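You operate a simulated robot arm through the tools that you are given. There is no shell and no other tool.

You run a simulated robot arm. Do the job below in one go: nothing can be reset, and whatever is moved stays where it is left.

JOB
Try the green pin in holes A, B and C; put a red plug where it stops short.
Fine: the pin goes back in its yellow stand.

The check looks at the end state, three seconds after you hand in, the way a careful person would. Anything else that was tipped, shoved, dropped, spilled or broken makes it a failure.

ROBOT AND FRAMES
A 7-joint arm with a two-finger parallel gripper, fixed in place. Base frame: the origin is at the foot of the arm, x ahead of it, y to its left, z up. Lengths are in cm, angles in degrees, forces in N, time in s.
With the tool pointing down near the work surface it reaches from about 42 to 90 cm from the base axis. Its first joint turns from -143.0 to 143.0 degrees. Payload 3 kg.
Tool frame: the origin (TCP) lies between the finger pads and is the grasp point; the fingertips stand 3 cm ahead of it; z points along the fingers, y is the line along which they close. The gripper opens to 9.4 cm. The fingers are 2.8 cm wide and 1 cm thick; the gripper's body (5 by 9.6 cm) begins 5.5 cm behind the TCP.
Orientation is told as [roll, pitch, yaw] about the base's x, y, z axes, in that order, counted from this pose: with the fingers straight down and closing along the base's y, the tool's x points along the base's -x, its y along +y and its z along -z.

CONTROLS
- The arm moves only by the tool arm_command. Its argument "increments" is a list of rows, each an object of numbers (a shift or turn left out is 0, a gripper value left out holds the last): "wx", "wy", "wz": the turn, a rotation vector about the tool's x, y, z in rad; "dx", "dy", "dz": the shift along the tool's x, y, z in m; "hand": the opening in per cent of the stroke, from 0 (shut) to 100 (fully open). In form: [{"wx": .., "wy": .., "wz": .., "dx": .., "dy": .., "dz": .., "hand": ..}, ...]. A call has 1 to 20 rows; each row shifts and turns the commanded pose from where the row before left it, along the tool's axes as they then stand. A row lasts 0.2 s, in which the tool goes at most 5 cm and 8.6 degrees; a call with a longer step from one row to the next is refused whole, and so is a gripper value outside its range. A pose out of reach is approached as far as the arm can. The call stops where the force on the tool passes 40 N (or 10 N more than at its start, if that is more) or the arm is blocked; 0.2 s more then pass. Each finger travels about 7.2 cm/s and halts on what it meets, pressing with about 32 N; the grip force reading is that of the motor and also rises with nothing between the fingers. The clock runs only during rows and for 0.2 s after the last one: add rows that do not move to give the fingers time. The reply holds the time, the measured pose of the TCP, the force on the tool along the base axes, the opening and the grip force, in the units named above and with some noise, with the torque about the TCP (base axes, N m) and any sound that the robot's microphone picked up.
- Cameras (640 x 400 px; columns grow to the right, rows downward): "scene" is fixed at [40.03, -49.76, 129.03]; the picture's right is [0.85, -0.53, 0.00], its down [-0.27, -0.42, -0.86] and it looks along [0.46, 0.73, -0.50] (base axes); focal length 342 px, centre (320, 200). "wrist" rides on the gripper at [7.6, 1.4, -10.3] in the tool frame; the picture's right is [-0.18, 0.98, 0.00], its down [-0.75, -0.14, -0.64] and it looks along [-0.63, -0.12, 0.77] (tool axes); focal length 243 px, centre (320, 200). There is no depth. A picture from a camera that has moved, and an enlarged one, comes with that camera's place and axes in the base frame and with its lens.
- capture(camera): a new picture of that camera. No time passes.
- inspect(camera, box): a new picture of the part [left, top, right, bottom] of that camera's present view, enlarged. No time passes.
- job_done(): hands the job in; it is judged then, once.

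Nothing tells you positions but the pictures and the camera data. Unless the task says otherwise, let go and move clear before handing in.

The tools are called after "Request:" as a command line: name --argument value ..., lists and objects as JSON in quotes. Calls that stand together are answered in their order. arm_command: Moves the arm, as the interface text tells. Its arguments: {"type":"object","properties":{"increments":{"type":"array"}},"required":["increments"]} The other tools are called the same way: capture (camera) takes a picture; inspect (camera, box) takes an enlarged picture of a part of a camera's view; job_done () hands the job in.

At the start:

```text
time: 0.0
tcp_pos: [47.9, 43.89, 104.35]
tcp_rot: [0.0, 0.0, 0.0]
wrist_force: [-0.6, -0.4, 0.5]
torque: [0.02, 0.0, 0.02]
opening: 9.39
gripper_force: 0.1
```

scene: 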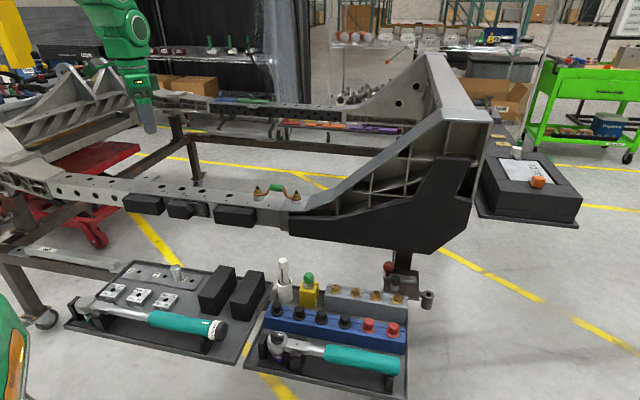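
wrist: 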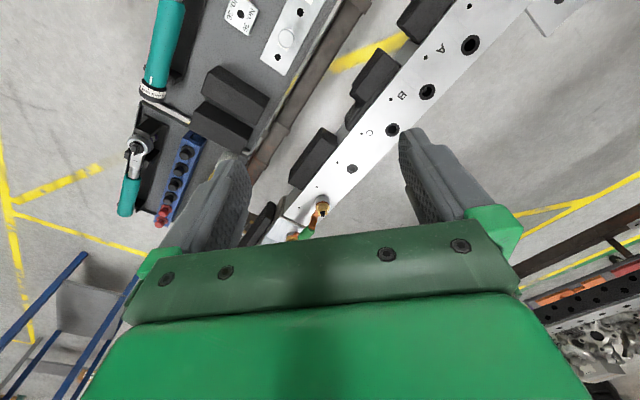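

I see a long steel beam with holes marked A, B, C, and a tool tray in front with a yellow stand holding a green-topped pin and a blue rack with black and red plugs. I'll look closer before moving.

Request:
inspect --camera "scene" --box '[240, 240, 440, 365]'

Request:
inspect --camera "scene" --box '[40, 150, 300, 312]'

Request:
inspect --camera "wrist" --box '[300, 0, 540, 150]'

Request:
inspect --camera "wrist" --box '[100, 90, 340, 240]'

```text
3.20 times, centred on (340, 302) of scene
camera zoom: at [40.03, -49.76, 129.03], right [0.85, -0.53, 0.0], down [-0.27, -0.42, -0.86], along [0.46, 0.73, -0.5], focal length 1094 px, centre (256, -128)
```

zoom: 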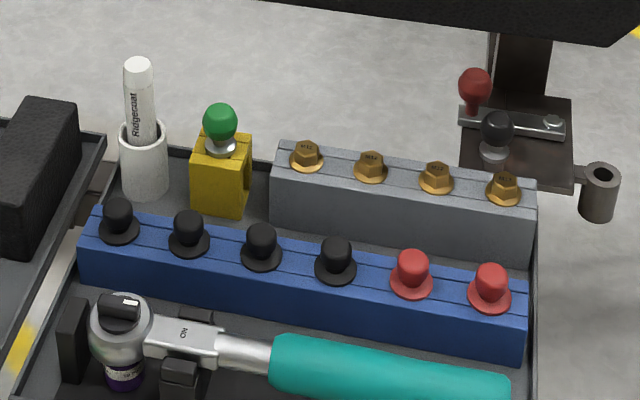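

```text
2.46 times, centred on (170, 231) of scene
camera zoom: at [40.03, -49.76, 129.03], right [0.85, -0.53, 0.0], down [-0.27, -0.42, -0.86], along [0.46, 0.73, -0.5], focal length 842 px, centre (689, 124)
```

zoom: 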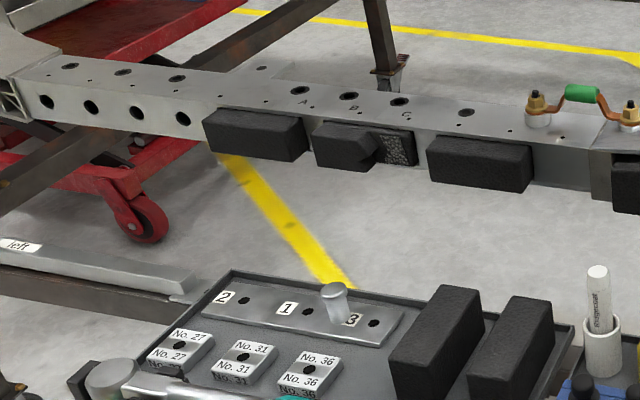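

```text
2.67 times, centred on (420, 75) of wrist
camera zoom: at [40.4, 45.27, 114.67], right [0.18, 0.98, 0.0], down [0.75, -0.14, 0.64], along [0.63, -0.12, -0.77], focal length 647 px, centre (53, 533)
```

zoom: 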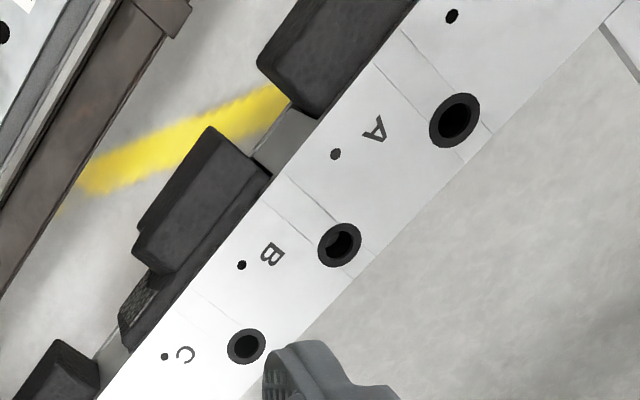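

```text
2.67 times, centred on (220, 165) of wrist
camera zoom: at [40.4, 45.27, 114.67], right [0.18, 0.98, 0.0], down [0.75, -0.14, 0.64], along [0.63, -0.12, -0.77], focal length 647 px, centre (587, 293)
```

zoom: 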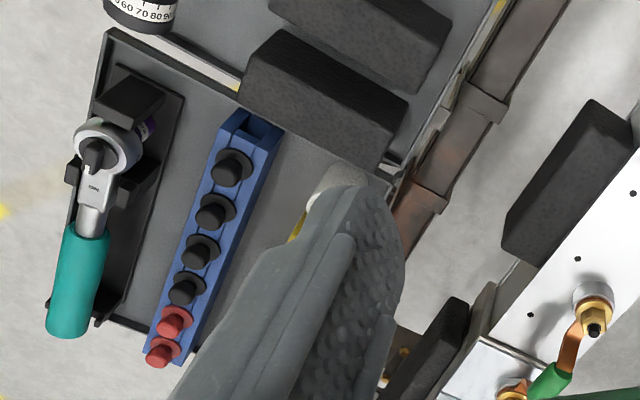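

Triangulating from both views puts holes A, B and C at about (49.5, 65.5), (54.6, 59.7) and (59.9, 54.4) with z ≈ 75. The red plugs are near (84, -12, 62). I'll swing over to look at the tray closely with the wrist camera.

Request:
arm_command --increments '[{"dx": -0.0025, "dy": -0.0225, "dz": 0.007}, {"dx": -0.0025, "dy": -0.0225, "dz": 0.007}, {"dx": -0.0025, "dy": -0.0225, "dz": 0.007}, {"dx": -0.0025, "dy": -0.0225, "dz": 0.007}, {"dx": -0.0025, "dy": -0.0225, "dz": 0.007}, {"dx": -0.0025, "dy": -0.0225, "dz": 0.007}, {"dx": -0.0025, "dy": -0.0225, "dz": 0.007}, {"dx": -0.0025, "dy": -0.0225, "dz": 0.007}, {"dx": -0.0025, "dy": -0.0225, "dz": 0.007}, {"dx": -0.0025, "dy": -0.0225, "dz": 0.007}, {"dx": -0.0025, "dy": -0.0225, "dz": 0.007}, {"dx": -0.0025, "dy": -0.0225, "dz": 0.007}, {"dx": -0.0025, "dy": -0.0225, "dz": 0.007}, {"dx": -0.0025, "dy": -0.0225, "dz": 0.007}, {"dx": -0.0025, "dy": -0.0225, "dz": 0.007}, {"dx": -0.0025, "dy": -0.0225, "dz": 0.007}, {"dx": -0.0025, "dy": -0.0225, "dz": 0.007}, {"dx": -0.0025, "dy": -0.0225, "dz": 0.007}, {"dx": -0.0025, "dy": -0.0225, "dz": 0.007}, {"dx": -0.0025, "dy": -0.0225, "dz": 0.007}]'

Request:
capture --camera "wrist"

Request:
capture --camera "scene"

```text
time: 4.2
tcp_pos: [53.05, -1.24, 90.67]
tcp_rot: [0.0, 0.0, 0.0]
wrist_force: [1.1, -0.4, -0.4]
torque: [0.0, 0.01, 0.0]
opening: 9.4
gripper_force: 0.1
```

```text
taken
camera wrist: at [45.57, 0.29, 100.86], right [0.18, 0.98, 0.0], down [0.75, -0.14, 0.64], along [0.63, -0.12, -0.77], focal length 243 px, centre (320, 200)
```

wrist: 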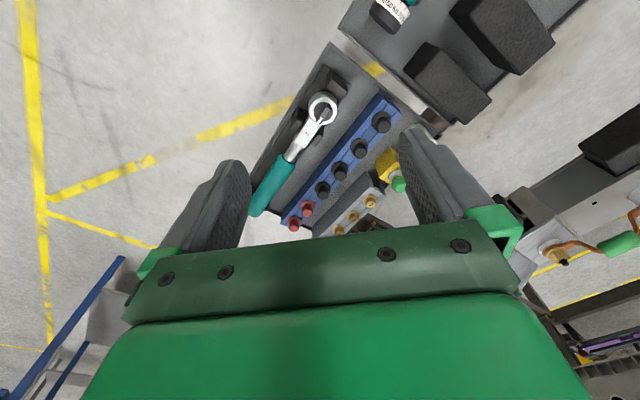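

```text
taken
```

scene: 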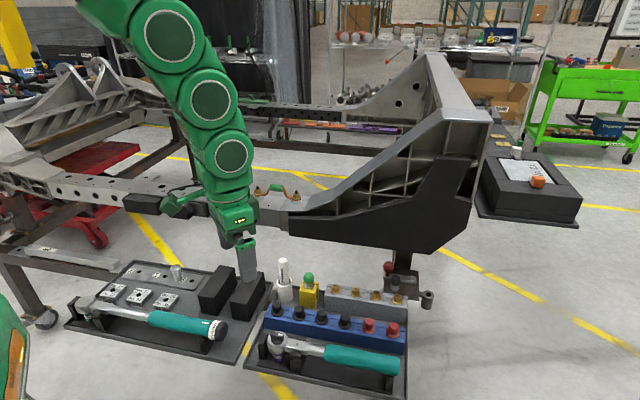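

The tray is in view and the pin is just inside the right finger's edge. I'll enlarge that part to locate the pin and plugs.

Request:
inspect --camera "wrist" --box '[270, 80, 430, 240]'

Request:
inspect --camera "scene" --box '[260, 250, 340, 330]'

Request:
inspect --camera "scene" --box '[340, 280, 420, 360]'

```text
2.50 times, centred on (350, 160) of wrist
camera zoom: at [45.57, 0.29, 100.86], right [0.18, 0.98, 0.0], down [0.75, -0.14, 0.64], along [0.63, -0.12, -0.77], focal length 606 px, centre (245, 300)
```

zoom: 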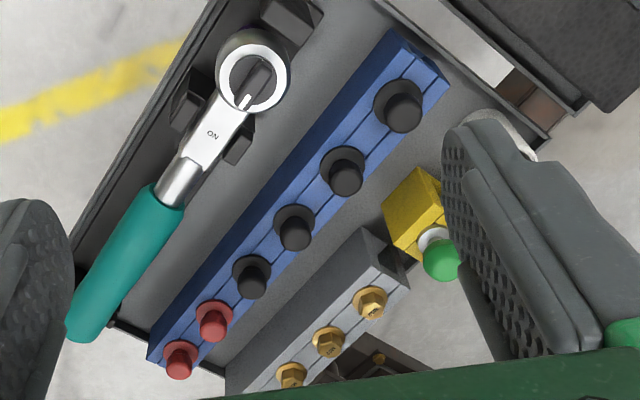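

```text
5.00 times, centred on (300, 290) of scene
camera zoom: at [40.03, -49.76, 129.03], right [0.85, -0.53, 0.0], down [-0.27, -0.42, -0.86], along [0.46, 0.73, -0.5], focal length 1710 px, centre (420, -250)
```

zoom: 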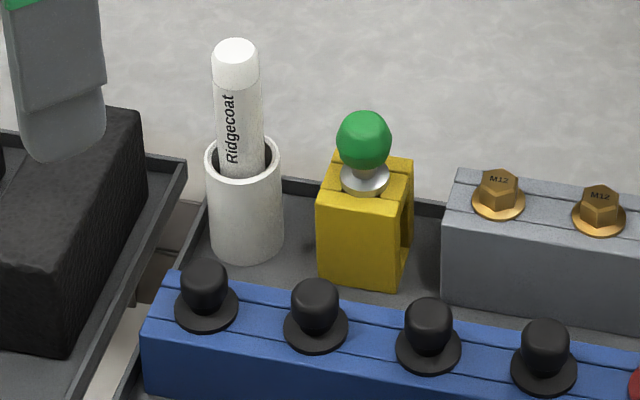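

```text
5.00 times, centred on (380, 320) of scene
camera zoom: at [40.03, -49.76, 129.03], right [0.85, -0.53, 0.0], down [-0.27, -0.42, -0.86], along [0.46, 0.73, -0.5], focal length 1710 px, centre (20, -400)
```

zoom: 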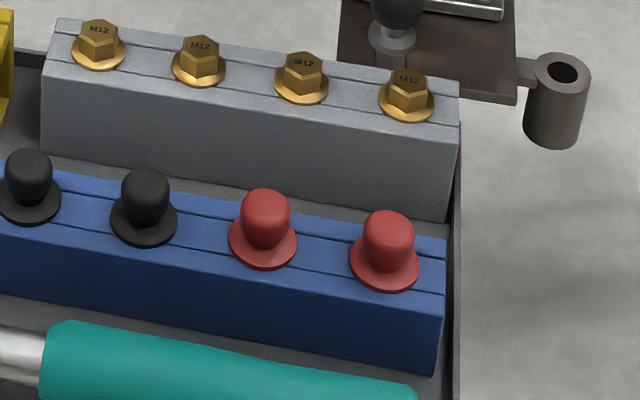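

The ball of the pin triangulates to about (73.9, 9.6, 65.2), and the red plug heads to (79.7, -8.8, 62.5) and (83.9, -12.8, 62.3). The tray runs at roughly -44°, so I'll go above the pin and yaw the gripper to close across the row, clear of the marker.

Request:
arm_command --increments '[{"dx": -0.0261, "dy": 0.0136, "dz": 0.0108}, {"dx": -0.0261, "dy": 0.0136, "dz": 0.0108}, {"dx": -0.0261, "dy": 0.0136, "dz": 0.0108}, {"dx": -0.0261, "dy": 0.0136, "dz": 0.0108}, {"dx": -0.0261, "dy": 0.0136, "dz": 0.0108}, {"dx": -0.0261, "dy": 0.0136, "dz": 0.0108}, {"dx": -0.0261, "dy": 0.0136, "dz": 0.0108}, {"dx": -0.0261, "dy": 0.0136, "dz": 0.0108}, {"wz": 0.128}, {"wz": 0.128}, {"wz": 0.128}, {"wz": 0.128}, {"wz": 0.128}, {"wz": 0.128}, {}]'

Request:
capture --camera "wrist"

Request:
capture --camera "scene"

```text
time: 7.4
tcp_pos: [73.73, 9.65, 81.81]
tcp_rot: [0.0, 0.1, -44.0]
wrist_force: [0.0, -1.2, 0.4]
torque: [-0.01, -0.01, -0.03]
opening: 9.39
gripper_force: 0.0
```

```text
taken
camera wrist: at [69.39, 16.01, 92.04], right [0.82, 0.58, 0.0], down [0.44, -0.63, 0.64], along [0.37, -0.52, -0.77], focal length 243 px, centre (320, 200)
```

wrist: 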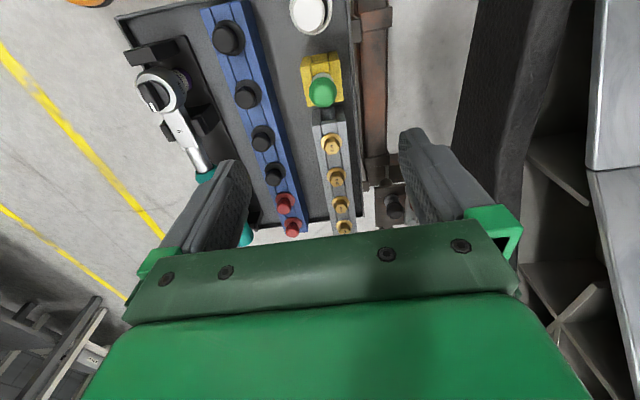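

```text
taken
```

scene: 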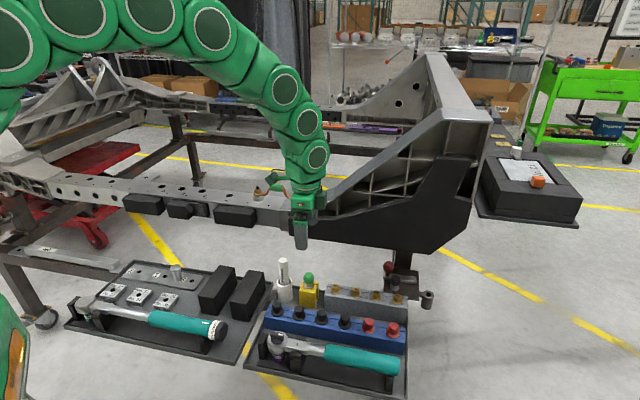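

The tool is above the pin at yaw -44°. I'll enlarge the wrist view to measure the pin's offset and the row direction.

Request:
inspect --camera "wrist" --box '[260, 40, 380, 160]'

Request:
inspect --camera "wrist" --box '[180, 0, 400, 240]'

```text
3.33 times, centred on (320, 100) of wrist
camera zoom: at [69.39, 16.01, 92.04], right [0.82, 0.58, 0.0], down [0.44, -0.63, 0.64], along [0.37, -0.52, -0.77], focal length 809 px, centre (320, 533)
```

zoom: 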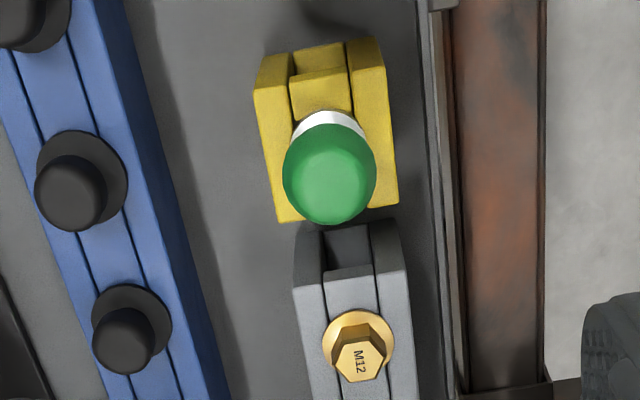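

```text
1.67 times, centred on (290, 120) of wrist
camera zoom: at [69.39, 16.01, 92.04], right [0.82, 0.58, 0.0], down [0.44, -0.63, 0.64], along [0.37, -0.52, -0.77], focal length 404 px, centre (370, 333)
```

zoom: 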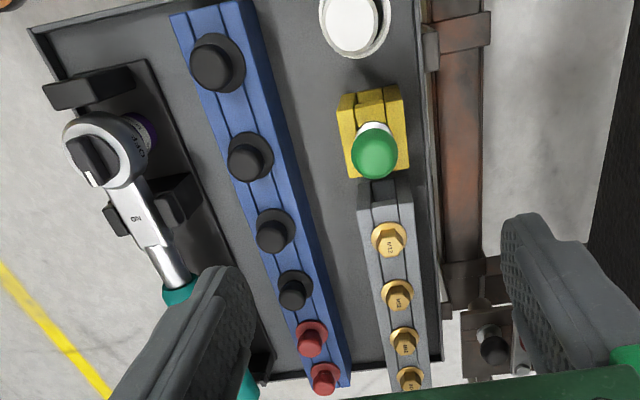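

The tray rows line up with the tool's x axis at yaw -44°, and the ball is about 0.2-0.3 cm off in tool y. I'll descend partway with a smaller opening and measure again.

Request:
arm_command --increments '[{"dy": 0.001, "dz": 0.025, "hand": 65}, {"dy": 0.001, "dz": 0.025}, {"dz": 0.025}, {"dz": 0.02}, {}]'

Request:
capture --camera "wrist"

Request:
inspect --camera "wrist" --box '[240, 60, 400, 220]'

Request:
inspect --camera "scene" --box '[260, 210, 360, 310]'

```text
time: 8.6
tcp_pos: [73.96, 9.72, 72.31]
tcp_rot: [-0.1, 0.0, -43.9]
wrist_force: [0.0, -0.3, -0.6]
torque: [-0.03, 0.0, -0.03]
opening: 6.1
gripper_force: 0.0
```

```text
taken
camera wrist: at [69.58, 16.06, 82.52], right [0.81, 0.58, 0.0], down [0.44, -0.62, 0.64], along [0.37, -0.52, -0.77], focal length 243 px, centre (320, 200)
```

wrist: 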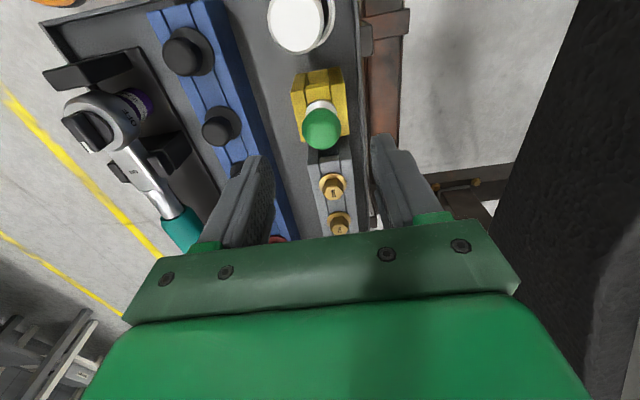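

```text
2.50 times, centred on (320, 140) of wrist
camera zoom: at [69.58, 16.06, 82.52], right [0.81, 0.58, 0.0], down [0.44, -0.62, 0.64], along [0.37, -0.52, -0.77], focal length 606 px, centre (320, 350)
```

zoom: 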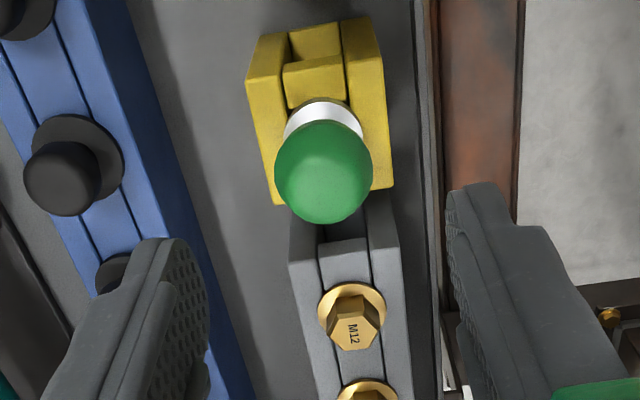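

```text
4.00 times, centred on (310, 260) of scene
camera zoom: at [40.03, -49.76, 129.03], right [0.85, -0.53, 0.0], down [-0.27, -0.42, -0.86], along [0.46, 0.73, -0.5], focal length 1368 px, centre (360, -40)
```

zoom: 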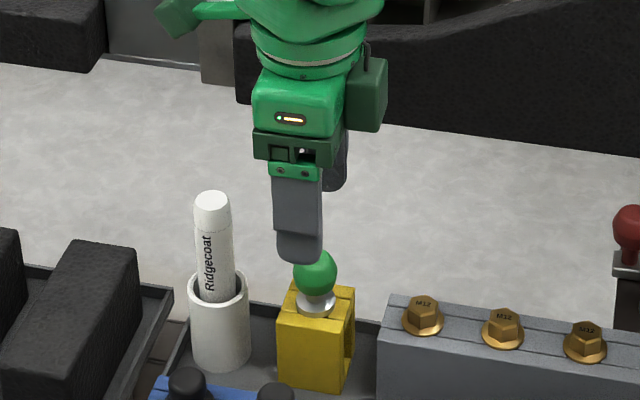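

The ball sits about 0.2 cm in +y and 0.1 cm in +x of the tool axis, with its centre at z ≈ 65.1 and the collar top at about 62.6. I'll correct, lower to TCP z ≈ 66.1 and re-check before closing.

Request:
arm_command --increments '[{"dx": 0.001, "dy": 0.0018, "dz": 0.015}, {"dz": 0.015}, {"dz": 0.015}, {"dz": 0.01}, {"dz": 0.007}, {}]'

Request:
inspect --camera "wrist" --box '[220, 60, 420, 240]'

Request:
inspect --camera "scene" --box '[260, 230, 360, 330]'

```text
time: 10.0
tcp_pos: [74.02, 10.01, 66.11]
tcp_rot: [0.0, 0.1, -43.9]
wrist_force: [-0.5, 0.7, -0.5]
torque: [0.0, 0.02, 0.01]
opening: 6.08
gripper_force: 0.2
```

```text
2.22 times, centred on (320, 150) of wrist
camera zoom: at [69.58, 16.37, 76.34], right [0.81, 0.58, 0.0], down [0.44, -0.62, 0.64], along [0.37, -0.52, -0.77], focal length 539 px, centre (320, 311)
```

zoom: 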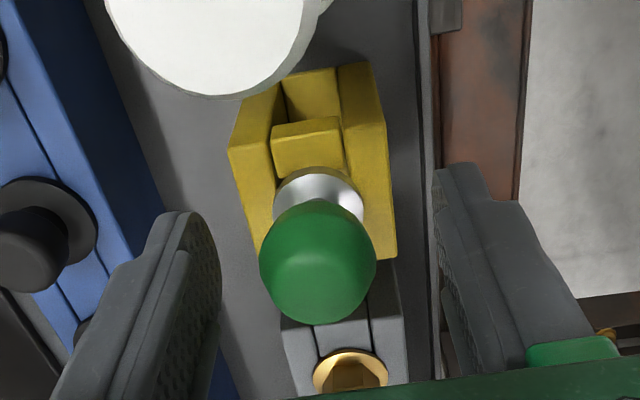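

```text
4.00 times, centred on (310, 280) of scene
camera zoom: at [40.03, -49.76, 129.03], right [0.85, -0.53, 0.0], down [-0.27, -0.42, -0.86], along [0.46, 0.73, -0.5], focal length 1368 px, centre (360, -120)
```

zoom: 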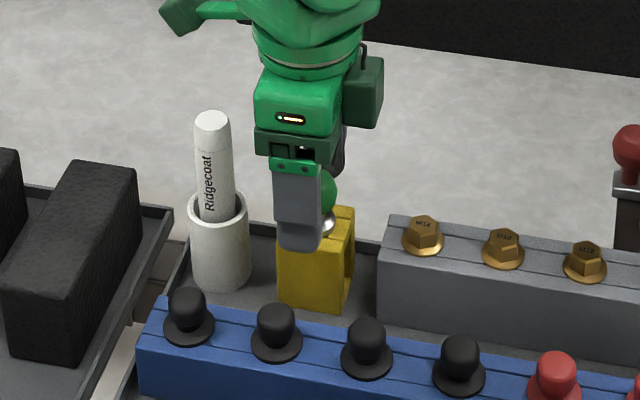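

The ball is centred between the fingers to within about 1 mm, so I'll close on it.

Request:
arm_command --increments '[{"hand": 0}, {}, {}, {}]'

Request:
inspect --camera "wrist" --box '[220, 60, 420, 240]'

Request:
inspect --camera "scene" --box '[260, 230, 360, 330]'

```text
time: 11.0
tcp_pos: [74.16, 10.04, 66.12]
tcp_rot: [0.1, -0.1, -43.9]
wrist_force: [0.6, -0.2, 0.9]
torque: [0.0, 0.01, 0.02]
opening: 2.95
gripper_force: 31.8
```

```text
2.22 times, centred on (320, 150) of wrist
camera zoom: at [69.58, 16.38, 76.35], right [0.81, 0.58, 0.0], down [0.44, -0.62, 0.64], along [0.37, -0.52, -0.77], focal length 539 px, centre (320, 311)
```

zoom: 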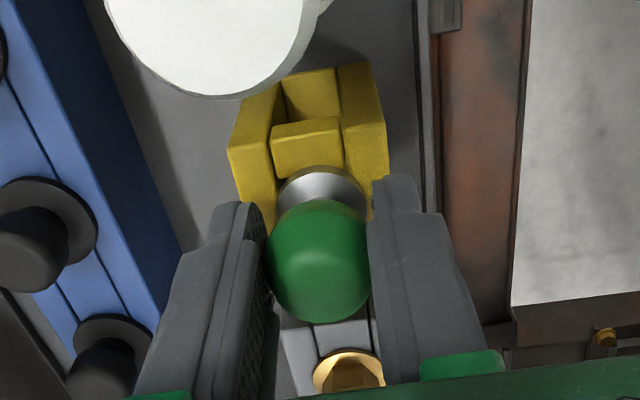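

```text
4.00 times, centred on (310, 280) of scene
camera zoom: at [40.03, -49.76, 129.03], right [0.85, -0.53, 0.0], down [-0.27, -0.42, -0.86], along [0.46, 0.73, -0.5], focal length 1368 px, centre (360, -120)
```

zoom: 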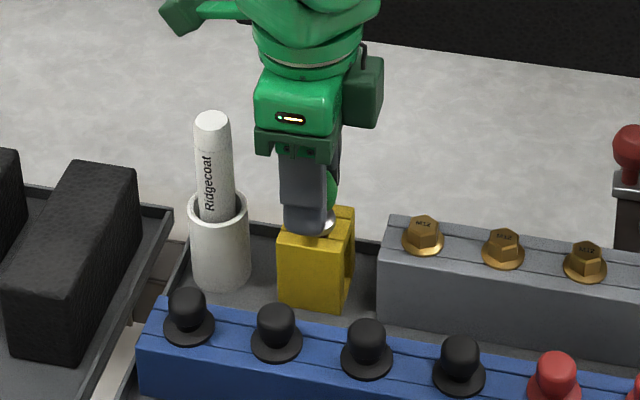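

The pin is gripped, with the opening at 2.95 cm. The seated grip pose to return to is (74.1, 10.0, 66.1) at yaw -44°. I'll lift straight up.

Request:
arm_command --increments '[{"dz": -0.005}, {"dz": -0.01}, {"dz": -0.015}, {"dz": -0.02}, {"dz": -0.025}, {"dz": -0.025}, {"dz": -0.03}, {"dz": -0.03}, {"dz": -0.03}, {}]'

Request:
capture --camera "wrist"

Request:
inspect --camera "scene" --box '[240, 150, 400, 310]'

```text
time: 13.2
tcp_pos: [74.19, 9.9, 85.13]
tcp_rot: [0.1, 0.1, -43.9]
wrist_force: [-0.7, 0.2, 0.5]
torque: [0.03, -0.02, 0.01]
opening: 2.92
gripper_force: 31.9
```

```text
taken
camera wrist: at [69.75, 16.32, 95.29], right [0.81, 0.58, 0.0], down [0.44, -0.62, 0.64], along [0.37, -0.52, -0.77], focal length 243 px, centre (320, 200)
```

wrist: 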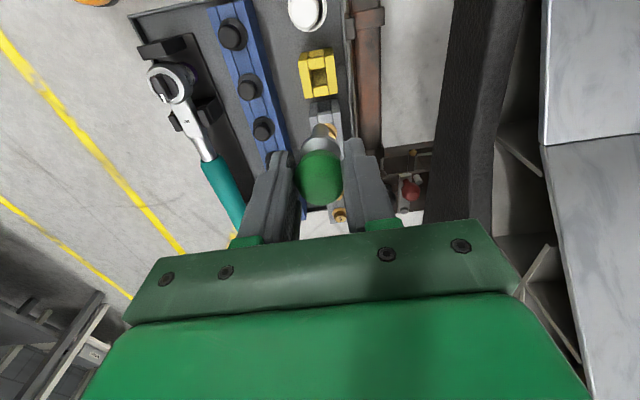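

```text
2.50 times, centred on (320, 230) of scene
camera zoom: at [40.03, -49.76, 129.03], right [0.85, -0.53, 0.0], down [-0.27, -0.42, -0.86], along [0.46, 0.73, -0.5], focal length 855 px, centre (320, 125)
```

zoom: 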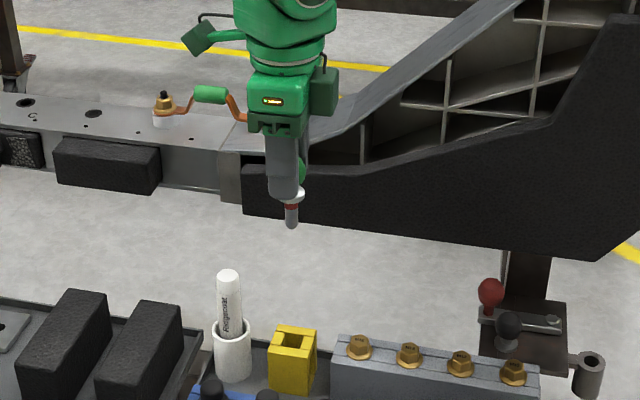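

The pin came out cleanly, with a collar, a red band and a short steel shank. I'll look at its length and the empty stand.

Request:
inspect --camera "scene" --box '[285, 180, 345, 250]'

Request:
inspect --camera "wrist" --box '[270, 30, 370, 230]'

Request:
inspect --camera "scene" --box '[100, 155, 320, 255]'

```text
5.71 times, centred on (315, 215) of scene
camera zoom: at [40.03, -49.76, 129.03], right [0.85, -0.53, 0.0], down [-0.27, -0.42, -0.86], along [0.46, 0.73, -0.5], focal length 1954 px, centre (349, 114)
```

zoom: 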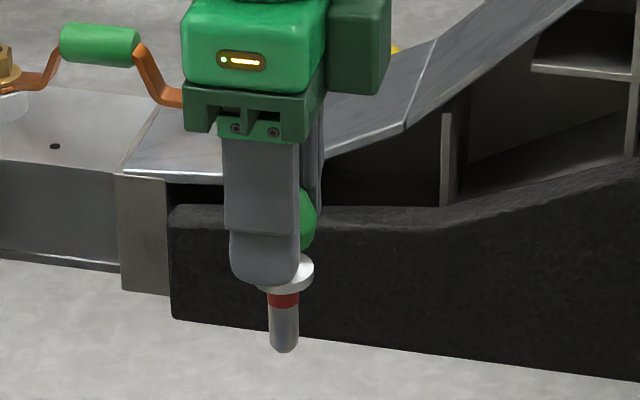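

```text
2.00 times, centred on (320, 130) of wrist
camera zoom: at [69.75, 16.32, 95.29], right [0.81, 0.58, 0.0], down [0.44, -0.62, 0.64], along [0.37, -0.52, -0.77], focal length 485 px, centre (320, 340)
```

zoom: 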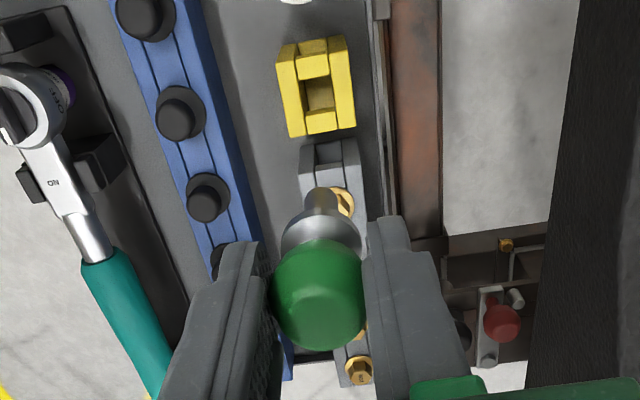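

```text
2.91 times, centred on (210, 205) of scene
camera zoom: at [40.03, -49.76, 129.03], right [0.85, -0.53, 0.0], down [-0.27, -0.42, -0.86], along [0.46, 0.73, -0.5], focal length 995 px, centre (640, 186)
```

zoom: 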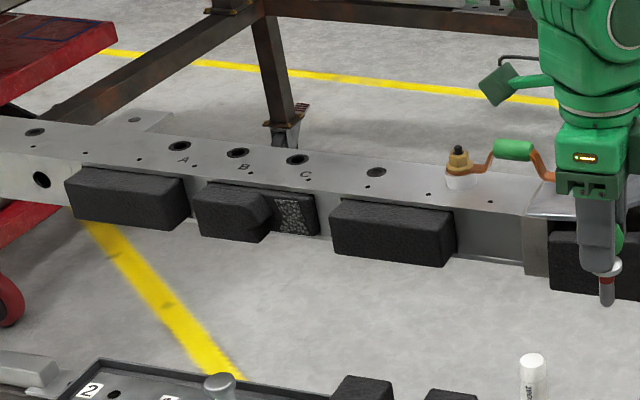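

The pin reaches about 7.2 cm below the TCP: collar underside at -4.1 cm, then a red band and about 3 cm of shank. I'll raise it and carry it over the handle on the beam to hole C.

Request:
arm_command --increments '[{"dz": -0.02}, {"dz": -0.03}, {"dz": -0.03}, {"dz": -0.03}, {"dx": 0.015, "dy": 0.008}, {"dx": 0.0275, "dy": 0.0148}, {"dx": 0.0275, "dy": 0.0148}, {"dx": 0.0275, "dy": 0.0148}, {"dx": 0.0275, "dy": 0.0148}, {"dx": 0.0275, "dy": 0.0148}, {"dx": 0.0275, "dy": 0.0148}, {"dx": 0.0275, "dy": 0.0148}, {"dx": 0.0275, "dy": 0.0148}, {"dx": 0.0275, "dy": 0.0148}, {"dx": 0.0275, "dy": 0.0148}, {"dx": 0.0275, "dy": 0.0148}, {"dx": 0.0275, "dy": 0.0148}, {"dx": 0.0275, "dy": 0.0148}, {"dx": 0.0275, "dy": 0.0148}, {}]'

Request:
capture --camera "wrist"

Request:
capture --camera "scene"

```text
time: 17.4
tcp_pos: [60.21, 53.36, 96.01]
tcp_rot: [0.1, 0.0, -43.9]
wrist_force: [-0.7, 0.2, -1.3]
torque: [-0.01, -0.02, -0.01]
opening: 2.94
gripper_force: 32.6
```

```text
taken
camera wrist: at [55.81, 59.65, 106.24], right [0.81, 0.58, 0.0], down [0.44, -0.62, 0.64], along [0.37, -0.52, -0.77], focal length 243 px, centre (320, 200)
```

wrist: 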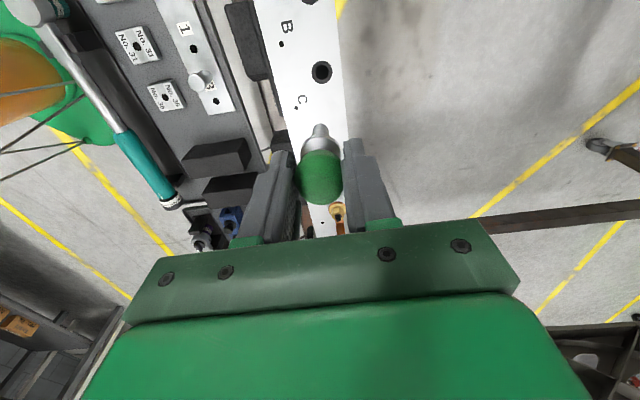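

```text
taken
```

scene: 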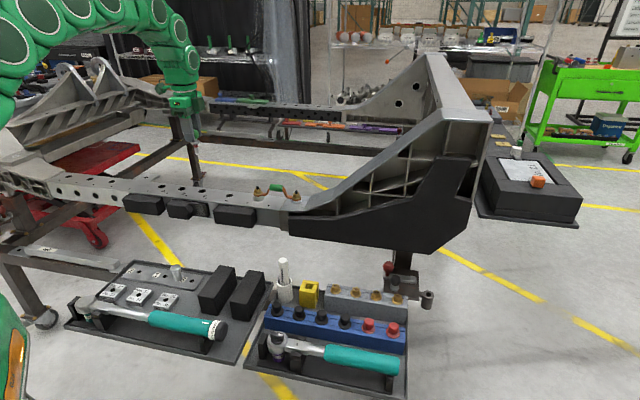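

The nearest hole lies slightly ahead of the pin in the wrist view. I'll enlarge it to get its exact position and check the lettering.

Request:
inspect --camera "wrist" --box '[240, 0, 400, 140]'

Request:
inspect --camera "scene" --box '[140, 140, 300, 240]'

```text
2.86 times, centred on (320, 70) of wrist
camera zoom: at [55.81, 59.65, 106.24], right [0.81, 0.58, 0.0], down [0.44, -0.62, 0.64], along [0.37, -0.52, -0.77], focal length 693 px, centre (320, 571)
```

zoom: 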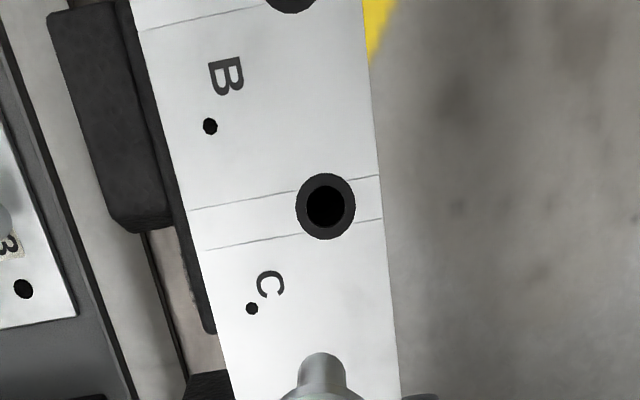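

```text
4.00 times, centred on (220, 190) of scene
camera zoom: at [40.03, -49.76, 129.03], right [0.85, -0.53, 0.0], down [-0.27, -0.42, -0.86], along [0.46, 0.73, -0.5], focal length 1368 px, centre (720, 240)
```

zoom: 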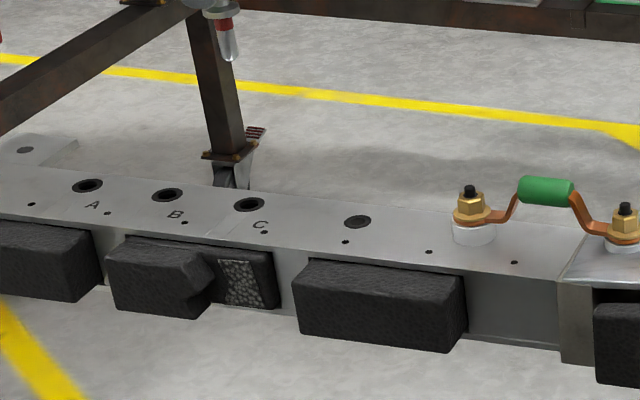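

The hole at (59.9, 54.3) is hole C, since each letter sits just past its hole. It matches the earlier triangulation and the beam is aligned with the tool yaw, so I'll correct by (+0.9, +0.38) cm and come down with the tip still about 2.5 cm above the surface.

Request:
arm_command --increments '[{"dx": 0.009, "dy": 0.0038}, {"dz": 0.02}, {"dz": 0.025}, {"dz": 0.025}, {"dz": 0.02}, {"dz": 0.015}, {}]'

Request:
inspect --camera "wrist" --box '[240, 60, 400, 220]'

Request:
inspect --camera "scene" --box '[160, 140, 260, 240]'

```text
time: 19.0
tcp_pos: [59.73, 53.92, 85.48]
tcp_rot: [0.1, -0.1, -43.9]
wrist_force: [0.5, 0.3, -0.1]
torque: [-0.03, -0.01, 0.02]
opening: 2.92
gripper_force: 32.1
```

```text
2.50 times, centred on (320, 140) of wrist
camera zoom: at [55.39, 60.28, 95.72], right [0.81, 0.58, 0.0], down [0.44, -0.62, 0.64], along [0.37, -0.52, -0.77], focal length 606 px, centre (320, 350)
```

zoom: 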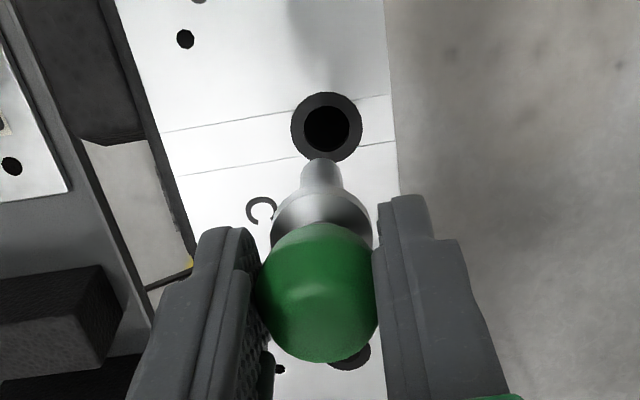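

```text
4.00 times, centred on (210, 190) of scene
camera zoom: at [40.03, -49.76, 129.03], right [0.85, -0.53, 0.0], down [-0.27, -0.42, -0.86], along [0.46, 0.73, -0.5], focal length 1368 px, centre (760, 240)
```

zoom: 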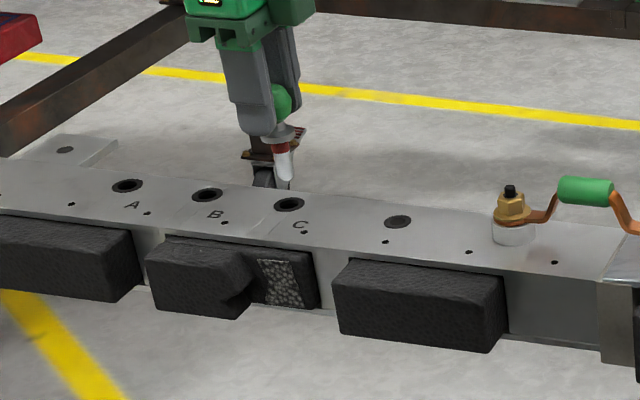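

Hole C needs about +0.2 cm in y and +0.2 cm in x relative to the pin. I'll correct and bring the tip to just above the surface for a direct tip-to-hole comparison.

Request:
arm_command --increments '[{"dx": 0.0022, "dy": 0.002, "dz": 0.005}, {"dz": 0.008}, {"dz": 0.008}, {}]'

Request:
inspect --camera "wrist" --box '[260, 80, 380, 200]'

Request:
inspect --camera "scene" --box '[190, 150, 250, 210]'

```text
time: 20.0
tcp_pos: [59.69, 54.27, 83.44]
tcp_rot: [0.0, 0.1, -44.0]
wrist_force: [-0.7, 0.0, -0.3]
torque: [0.02, 0.02, -0.03]
opening: 2.9
gripper_force: 31.9
```

```text
3.33 times, centred on (320, 140) of wrist
camera zoom: at [55.34, 60.67, 93.67], right [0.81, 0.58, 0.0], down [0.44, -0.62, 0.64], along [0.37, -0.52, -0.77], focal length 809 px, centre (320, 400)
```

zoom: 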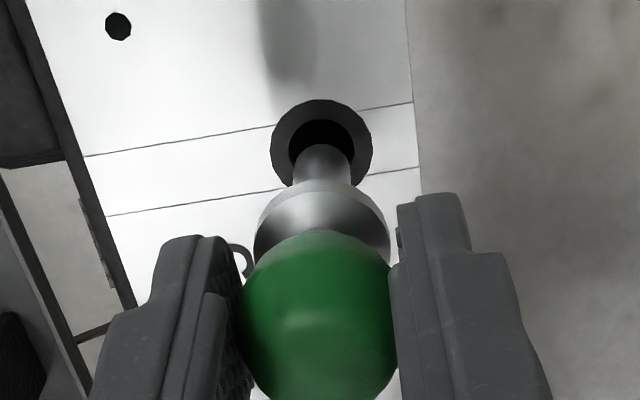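

```text
6.67 times, centred on (220, 180) of scene
camera zoom: at [40.03, -49.76, 129.03], right [0.85, -0.53, 0.0], down [-0.27, -0.42, -0.86], along [0.46, 0.73, -0.5], focal length 2280 px, centre (987, 333)
```

zoom: 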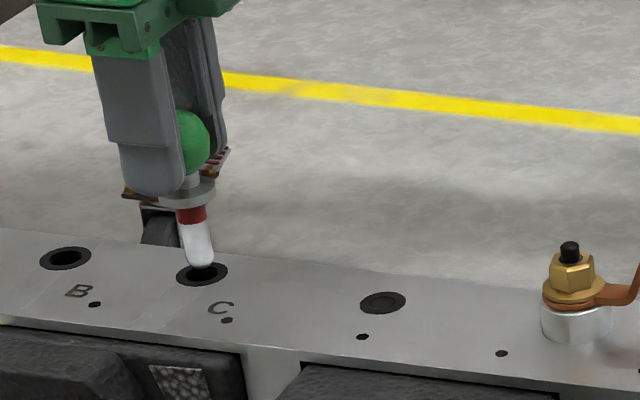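

The tip looks centred over hole C in both views. I'll check the scene view at higher magnification before inserting.

Request:
inspect --camera "scene" --box '[204, 164, 224, 184]'

Request:
inspect --camera "wrist" --box '[295, 100, 345, 150]'

```text
16.00 times, centred on (214, 174) of scene
camera zoom: at [40.03, -49.76, 129.03], right [0.85, -0.53, 0.0], down [-0.27, -0.42, -0.86], along [0.46, 0.73, -0.5], focal length 5471 px, centre (2016, 616)
```

zoom: 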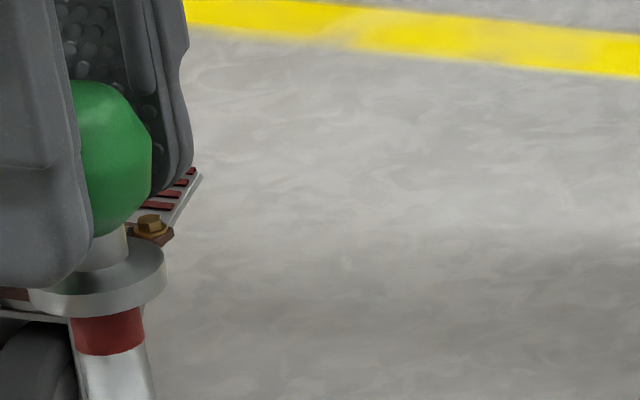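

```text
8.00 times, centred on (320, 125) of wrist
camera zoom: at [55.34, 60.67, 93.67], right [0.81, 0.58, 0.0], down [0.44, -0.62, 0.64], along [0.37, -0.52, -0.77], focal length 1941 px, centre (320, 800)
```

zoom: 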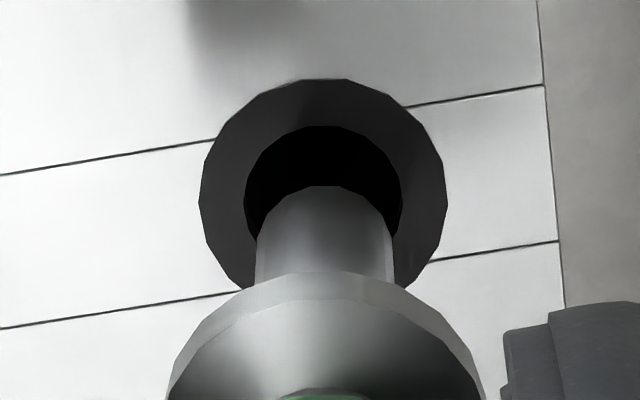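

Pin and hole C are concentric to about 1 mm. I'll start inserting in small steps and watch the force.

Request:
arm_command --increments '[{"dz": 0.004}, {"dz": 0.004}, {"dz": 0.004}, {"dz": 0.004}, {}]'

Request:
inspect --camera "wrist" --box '[260, 80, 380, 200]'

Request:
inspect --camera "scene" --box '[190, 150, 250, 210]'

```text
time: 21.2
tcp_pos: [59.79, 54.47, 81.89]
tcp_rot: [0.0, 0.0, -43.9]
wrist_force: [-0.2, 0.2, -0.4]
torque: [-0.02, -0.01, -0.01]
opening: 2.94
gripper_force: 31.5
```

```text
3.33 times, centred on (320, 140) of wrist
camera zoom: at [55.23, 60.83, 92.1], right [0.81, 0.58, 0.0], down [0.44, -0.62, 0.64], along [0.37, -0.52, -0.77], focal length 809 px, centre (320, 400)
```

zoom: 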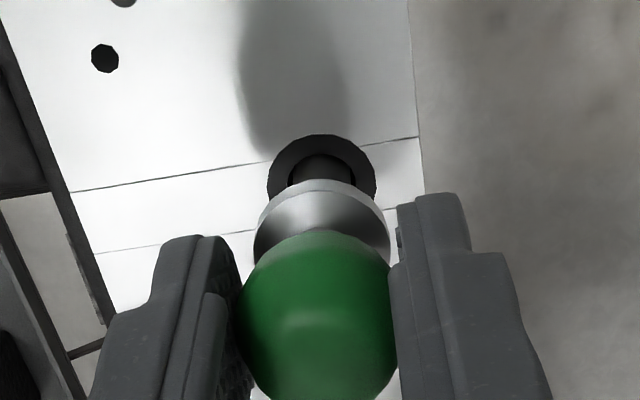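

```text
6.67 times, centred on (220, 180) of scene
camera zoom: at [40.03, -49.76, 129.03], right [0.85, -0.53, 0.0], down [-0.27, -0.42, -0.86], along [0.46, 0.73, -0.5], focal length 2280 px, centre (987, 333)
```

zoom: 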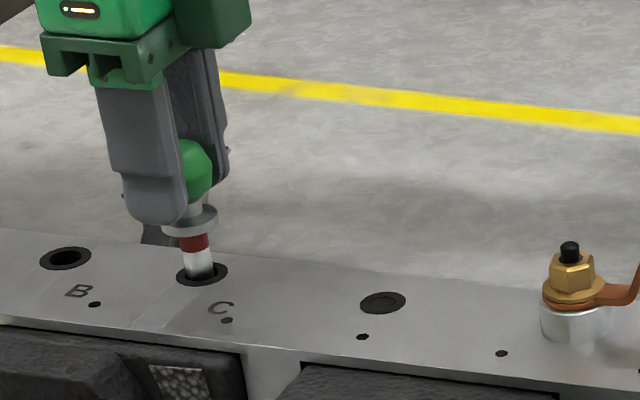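

The tip has entered the chamfer with no force. I'll continue in small steps.

Request:
arm_command --increments '[{"dz": 0.003}, {"dz": 0.003}, {"dz": 0.003}, {}]'

Request:
inspect --camera "scene" --box '[190, 150, 250, 210]'

Request:
inspect --camera "wrist" --box '[260, 80, 380, 200]'

```text
time: 22.2
tcp_pos: [59.64, 54.48, 81.0]
tcp_rot: [0.0, 0.0, -43.9]
wrist_force: [-0.1, -0.2, -0.5]
torque: [0.02, -0.01, -0.01]
opening: 2.94
gripper_force: 32.0
```

```text
6.67 times, centred on (220, 180) of scene
camera zoom: at [40.03, -49.76, 129.03], right [0.85, -0.53, 0.0], down [-0.27, -0.42, -0.86], along [0.46, 0.73, -0.5], focal length 2280 px, centre (987, 333)
```

zoom: 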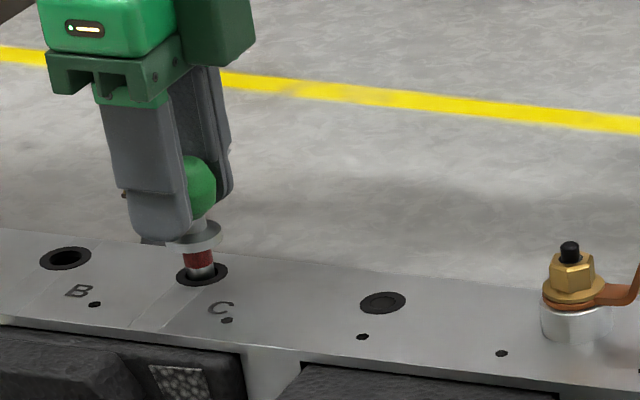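

```text
3.33 times, centred on (320, 140) of wrist
camera zoom: at [55.28, 60.86, 91.19], right [0.81, 0.58, 0.0], down [0.44, -0.62, 0.64], along [0.37, -0.52, -0.77], focal length 809 px, centre (320, 400)
```

zoom: 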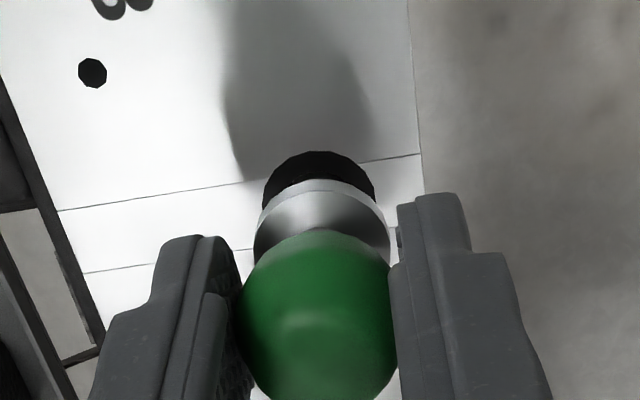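

The shank is about 2 cm in with no resistance and only the red band still shows. I'll keep going towards collar contact, expected at TCP z ≈ 79.

Request:
arm_command --increments '[{"dz": 0.003}, {"dz": 0.003}, {"dz": 0.003}, {}]'

Request:
inspect --camera "scene" --box '[190, 150, 250, 210]'

```text
time: 23.2
tcp_pos: [59.78, 54.53, 80.18]
tcp_rot: [0.0, -0.1, -43.9]
wrist_force: [-0.2, -0.8, -0.4]
torque: [-0.01, -0.03, 0.02]
opening: 2.92
gripper_force: 31.3
```

```text
6.67 times, centred on (220, 180) of scene
camera zoom: at [40.03, -49.76, 129.03], right [0.85, -0.53, 0.0], down [-0.27, -0.42, -0.86], along [0.46, 0.73, -0.5], focal length 2280 px, centre (987, 333)
```

zoom: 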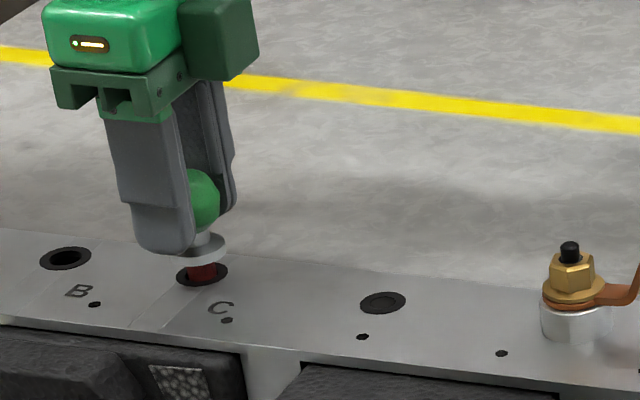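

Only the red band remains above the surface and there is still no force. I'll continue gently until the collar seats or something stops it.

Request:
arm_command --increments '[{"dz": 0.002}, {"dz": 0.002}, {"dz": 0.002}, {"dz": 0.001}, {}]'

Request:
inspect --camera "scene" --box '[190, 150, 250, 210]'

```text
time: 24.4
tcp_pos: [59.9, 54.53, 79.48]
tcp_rot: [0.0, 0.0, -43.9]
wrist_force: [-0.4, -0.2, -0.2]
torque: [0.0, 0.0, 0.04]
opening: 2.91
gripper_force: 32.0
```

```text
6.67 times, centred on (220, 180) of scene
camera zoom: at [40.03, -49.76, 129.03], right [0.85, -0.53, 0.0], down [-0.27, -0.42, -0.86], along [0.46, 0.73, -0.5], focal length 2280 px, centre (987, 333)
```

zoom: 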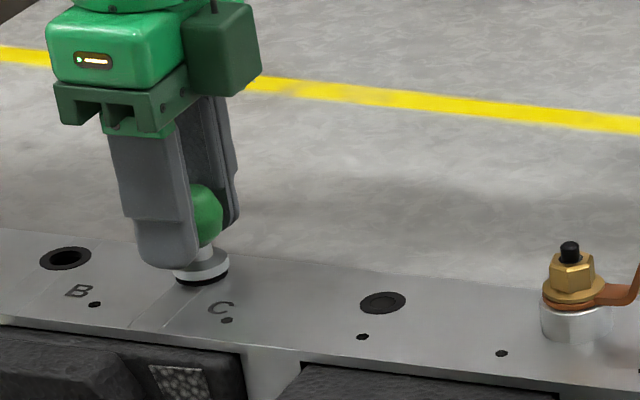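

The red band has disappeared at C with no resistance. I'll go a few more millimetres to feel the collar seat and get the reference height.

Request:
arm_command --increments '[{"dz": 0.001}, {"dz": 0.001}, {"dz": 0.001}, {}]'

Request:
inspect --camera "scene" --box '[190, 150, 250, 210]'

```text
time: 25.4
tcp_pos: [59.81, 54.51, 79.04]
tcp_rot: [0.0, -0.1, -43.9]
wrist_force: [0.6, -0.5, 4.3]
torque: [-0.05, 0.09, 0.04]
opening: 2.91
gripper_force: 31.8
```

```text
6.67 times, centred on (220, 180) of scene
camera zoom: at [40.03, -49.76, 129.03], right [0.85, -0.53, 0.0], down [-0.27, -0.42, -0.86], along [0.46, 0.73, -0.5], focal length 2280 px, centre (987, 333)
```

zoom: 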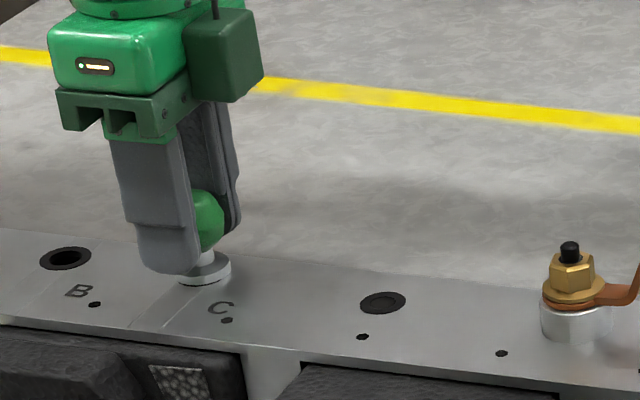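

C accepts the pin fully: the collar touches at TCP z ≈ 79.05 with light force. I'll withdraw and move along the beam to hole B.

Request:
arm_command --increments '[{"dz": -0.005}, {"dz": -0.015}, {"dz": -0.02}, {"dz": -0.03}, {"dx": 0.025, "dy": 0.0003}, {"dx": 0.025, "dy": 0.0003}, {"dx": 0.0246, "dy": 0.0004}, {}]'

Request:
inspect --camera "wrist" --box '[240, 60, 400, 220]'

Request:
inspect --camera "scene" --box '[160, 140, 260, 240]'

```text
time: 27.2
tcp_pos: [54.55, 59.64, 85.94]
tcp_rot: [0.0, 0.0, -43.9]
wrist_force: [-0.1, 0.7, -0.7]
torque: [0.03, 0.01, -0.03]
opening: 2.91
gripper_force: 31.7
```

```text
2.50 times, centred on (320, 140) of wrist
camera zoom: at [50.05, 65.94, 96.11], right [0.81, 0.58, 0.0], down [0.44, -0.62, 0.64], along [0.37, -0.52, -0.77], focal length 606 px, centre (320, 350)
```

zoom: 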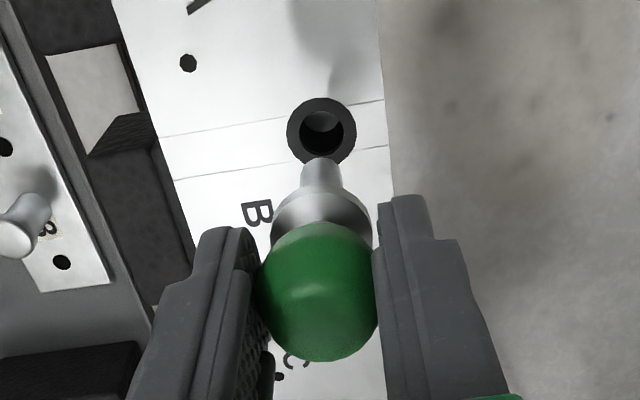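

```text
4.00 times, centred on (210, 190) of scene
camera zoom: at [40.03, -49.76, 129.03], right [0.85, -0.53, 0.0], down [-0.27, -0.42, -0.86], along [0.46, 0.73, -0.5], focal length 1368 px, centre (760, 240)
```

zoom: 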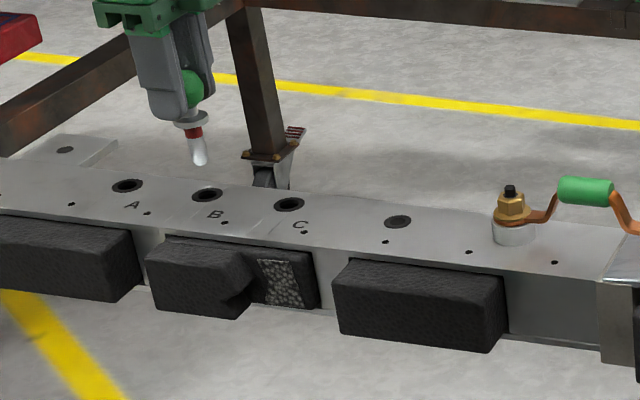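

B is already well aligned, and I can see something pale inside the hole. I'll lower to just above the surface and recheck.

Request:
arm_command --increments '[{"dz": 0.01}, {"dz": 0.01}, {"dz": 0.006}, {}]'

Request:
inspect --camera "wrist" --box '[295, 100, 345, 150]'

Request:
inspect --camera "scene" --box '[170, 150, 230, 210]'

```text
time: 28.2
tcp_pos: [54.61, 59.73, 83.57]
tcp_rot: [0.0, 0.0, -43.8]
wrist_force: [-0.4, -0.6, -0.7]
torque: [-0.02, 0.03, -0.01]
opening: 2.92
gripper_force: 32.0
```

```text
8.00 times, centred on (320, 125) of wrist
camera zoom: at [50.16, 66.04, 93.67], right [0.81, 0.58, 0.0], down [0.44, -0.62, 0.64], along [0.37, -0.52, -0.77], focal length 1941 px, centre (320, 800)
```

zoom: 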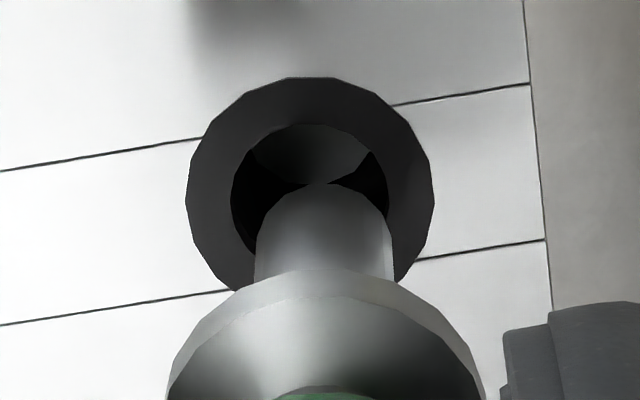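

```text
6.67 times, centred on (200, 180) of scene
camera zoom: at [40.03, -49.76, 129.03], right [0.85, -0.53, 0.0], down [-0.27, -0.42, -0.86], along [0.46, 0.73, -0.5], focal length 2280 px, centre (1120, 333)
```

zoom: 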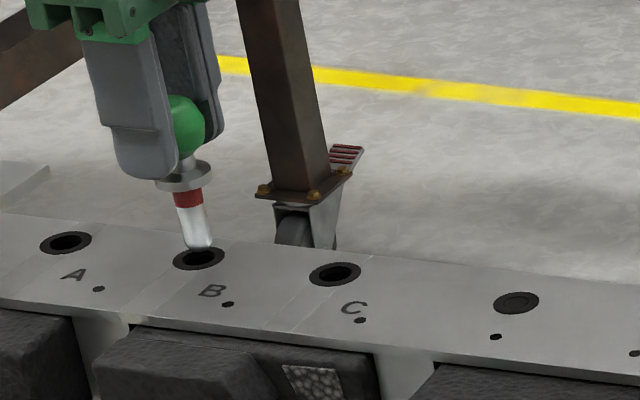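

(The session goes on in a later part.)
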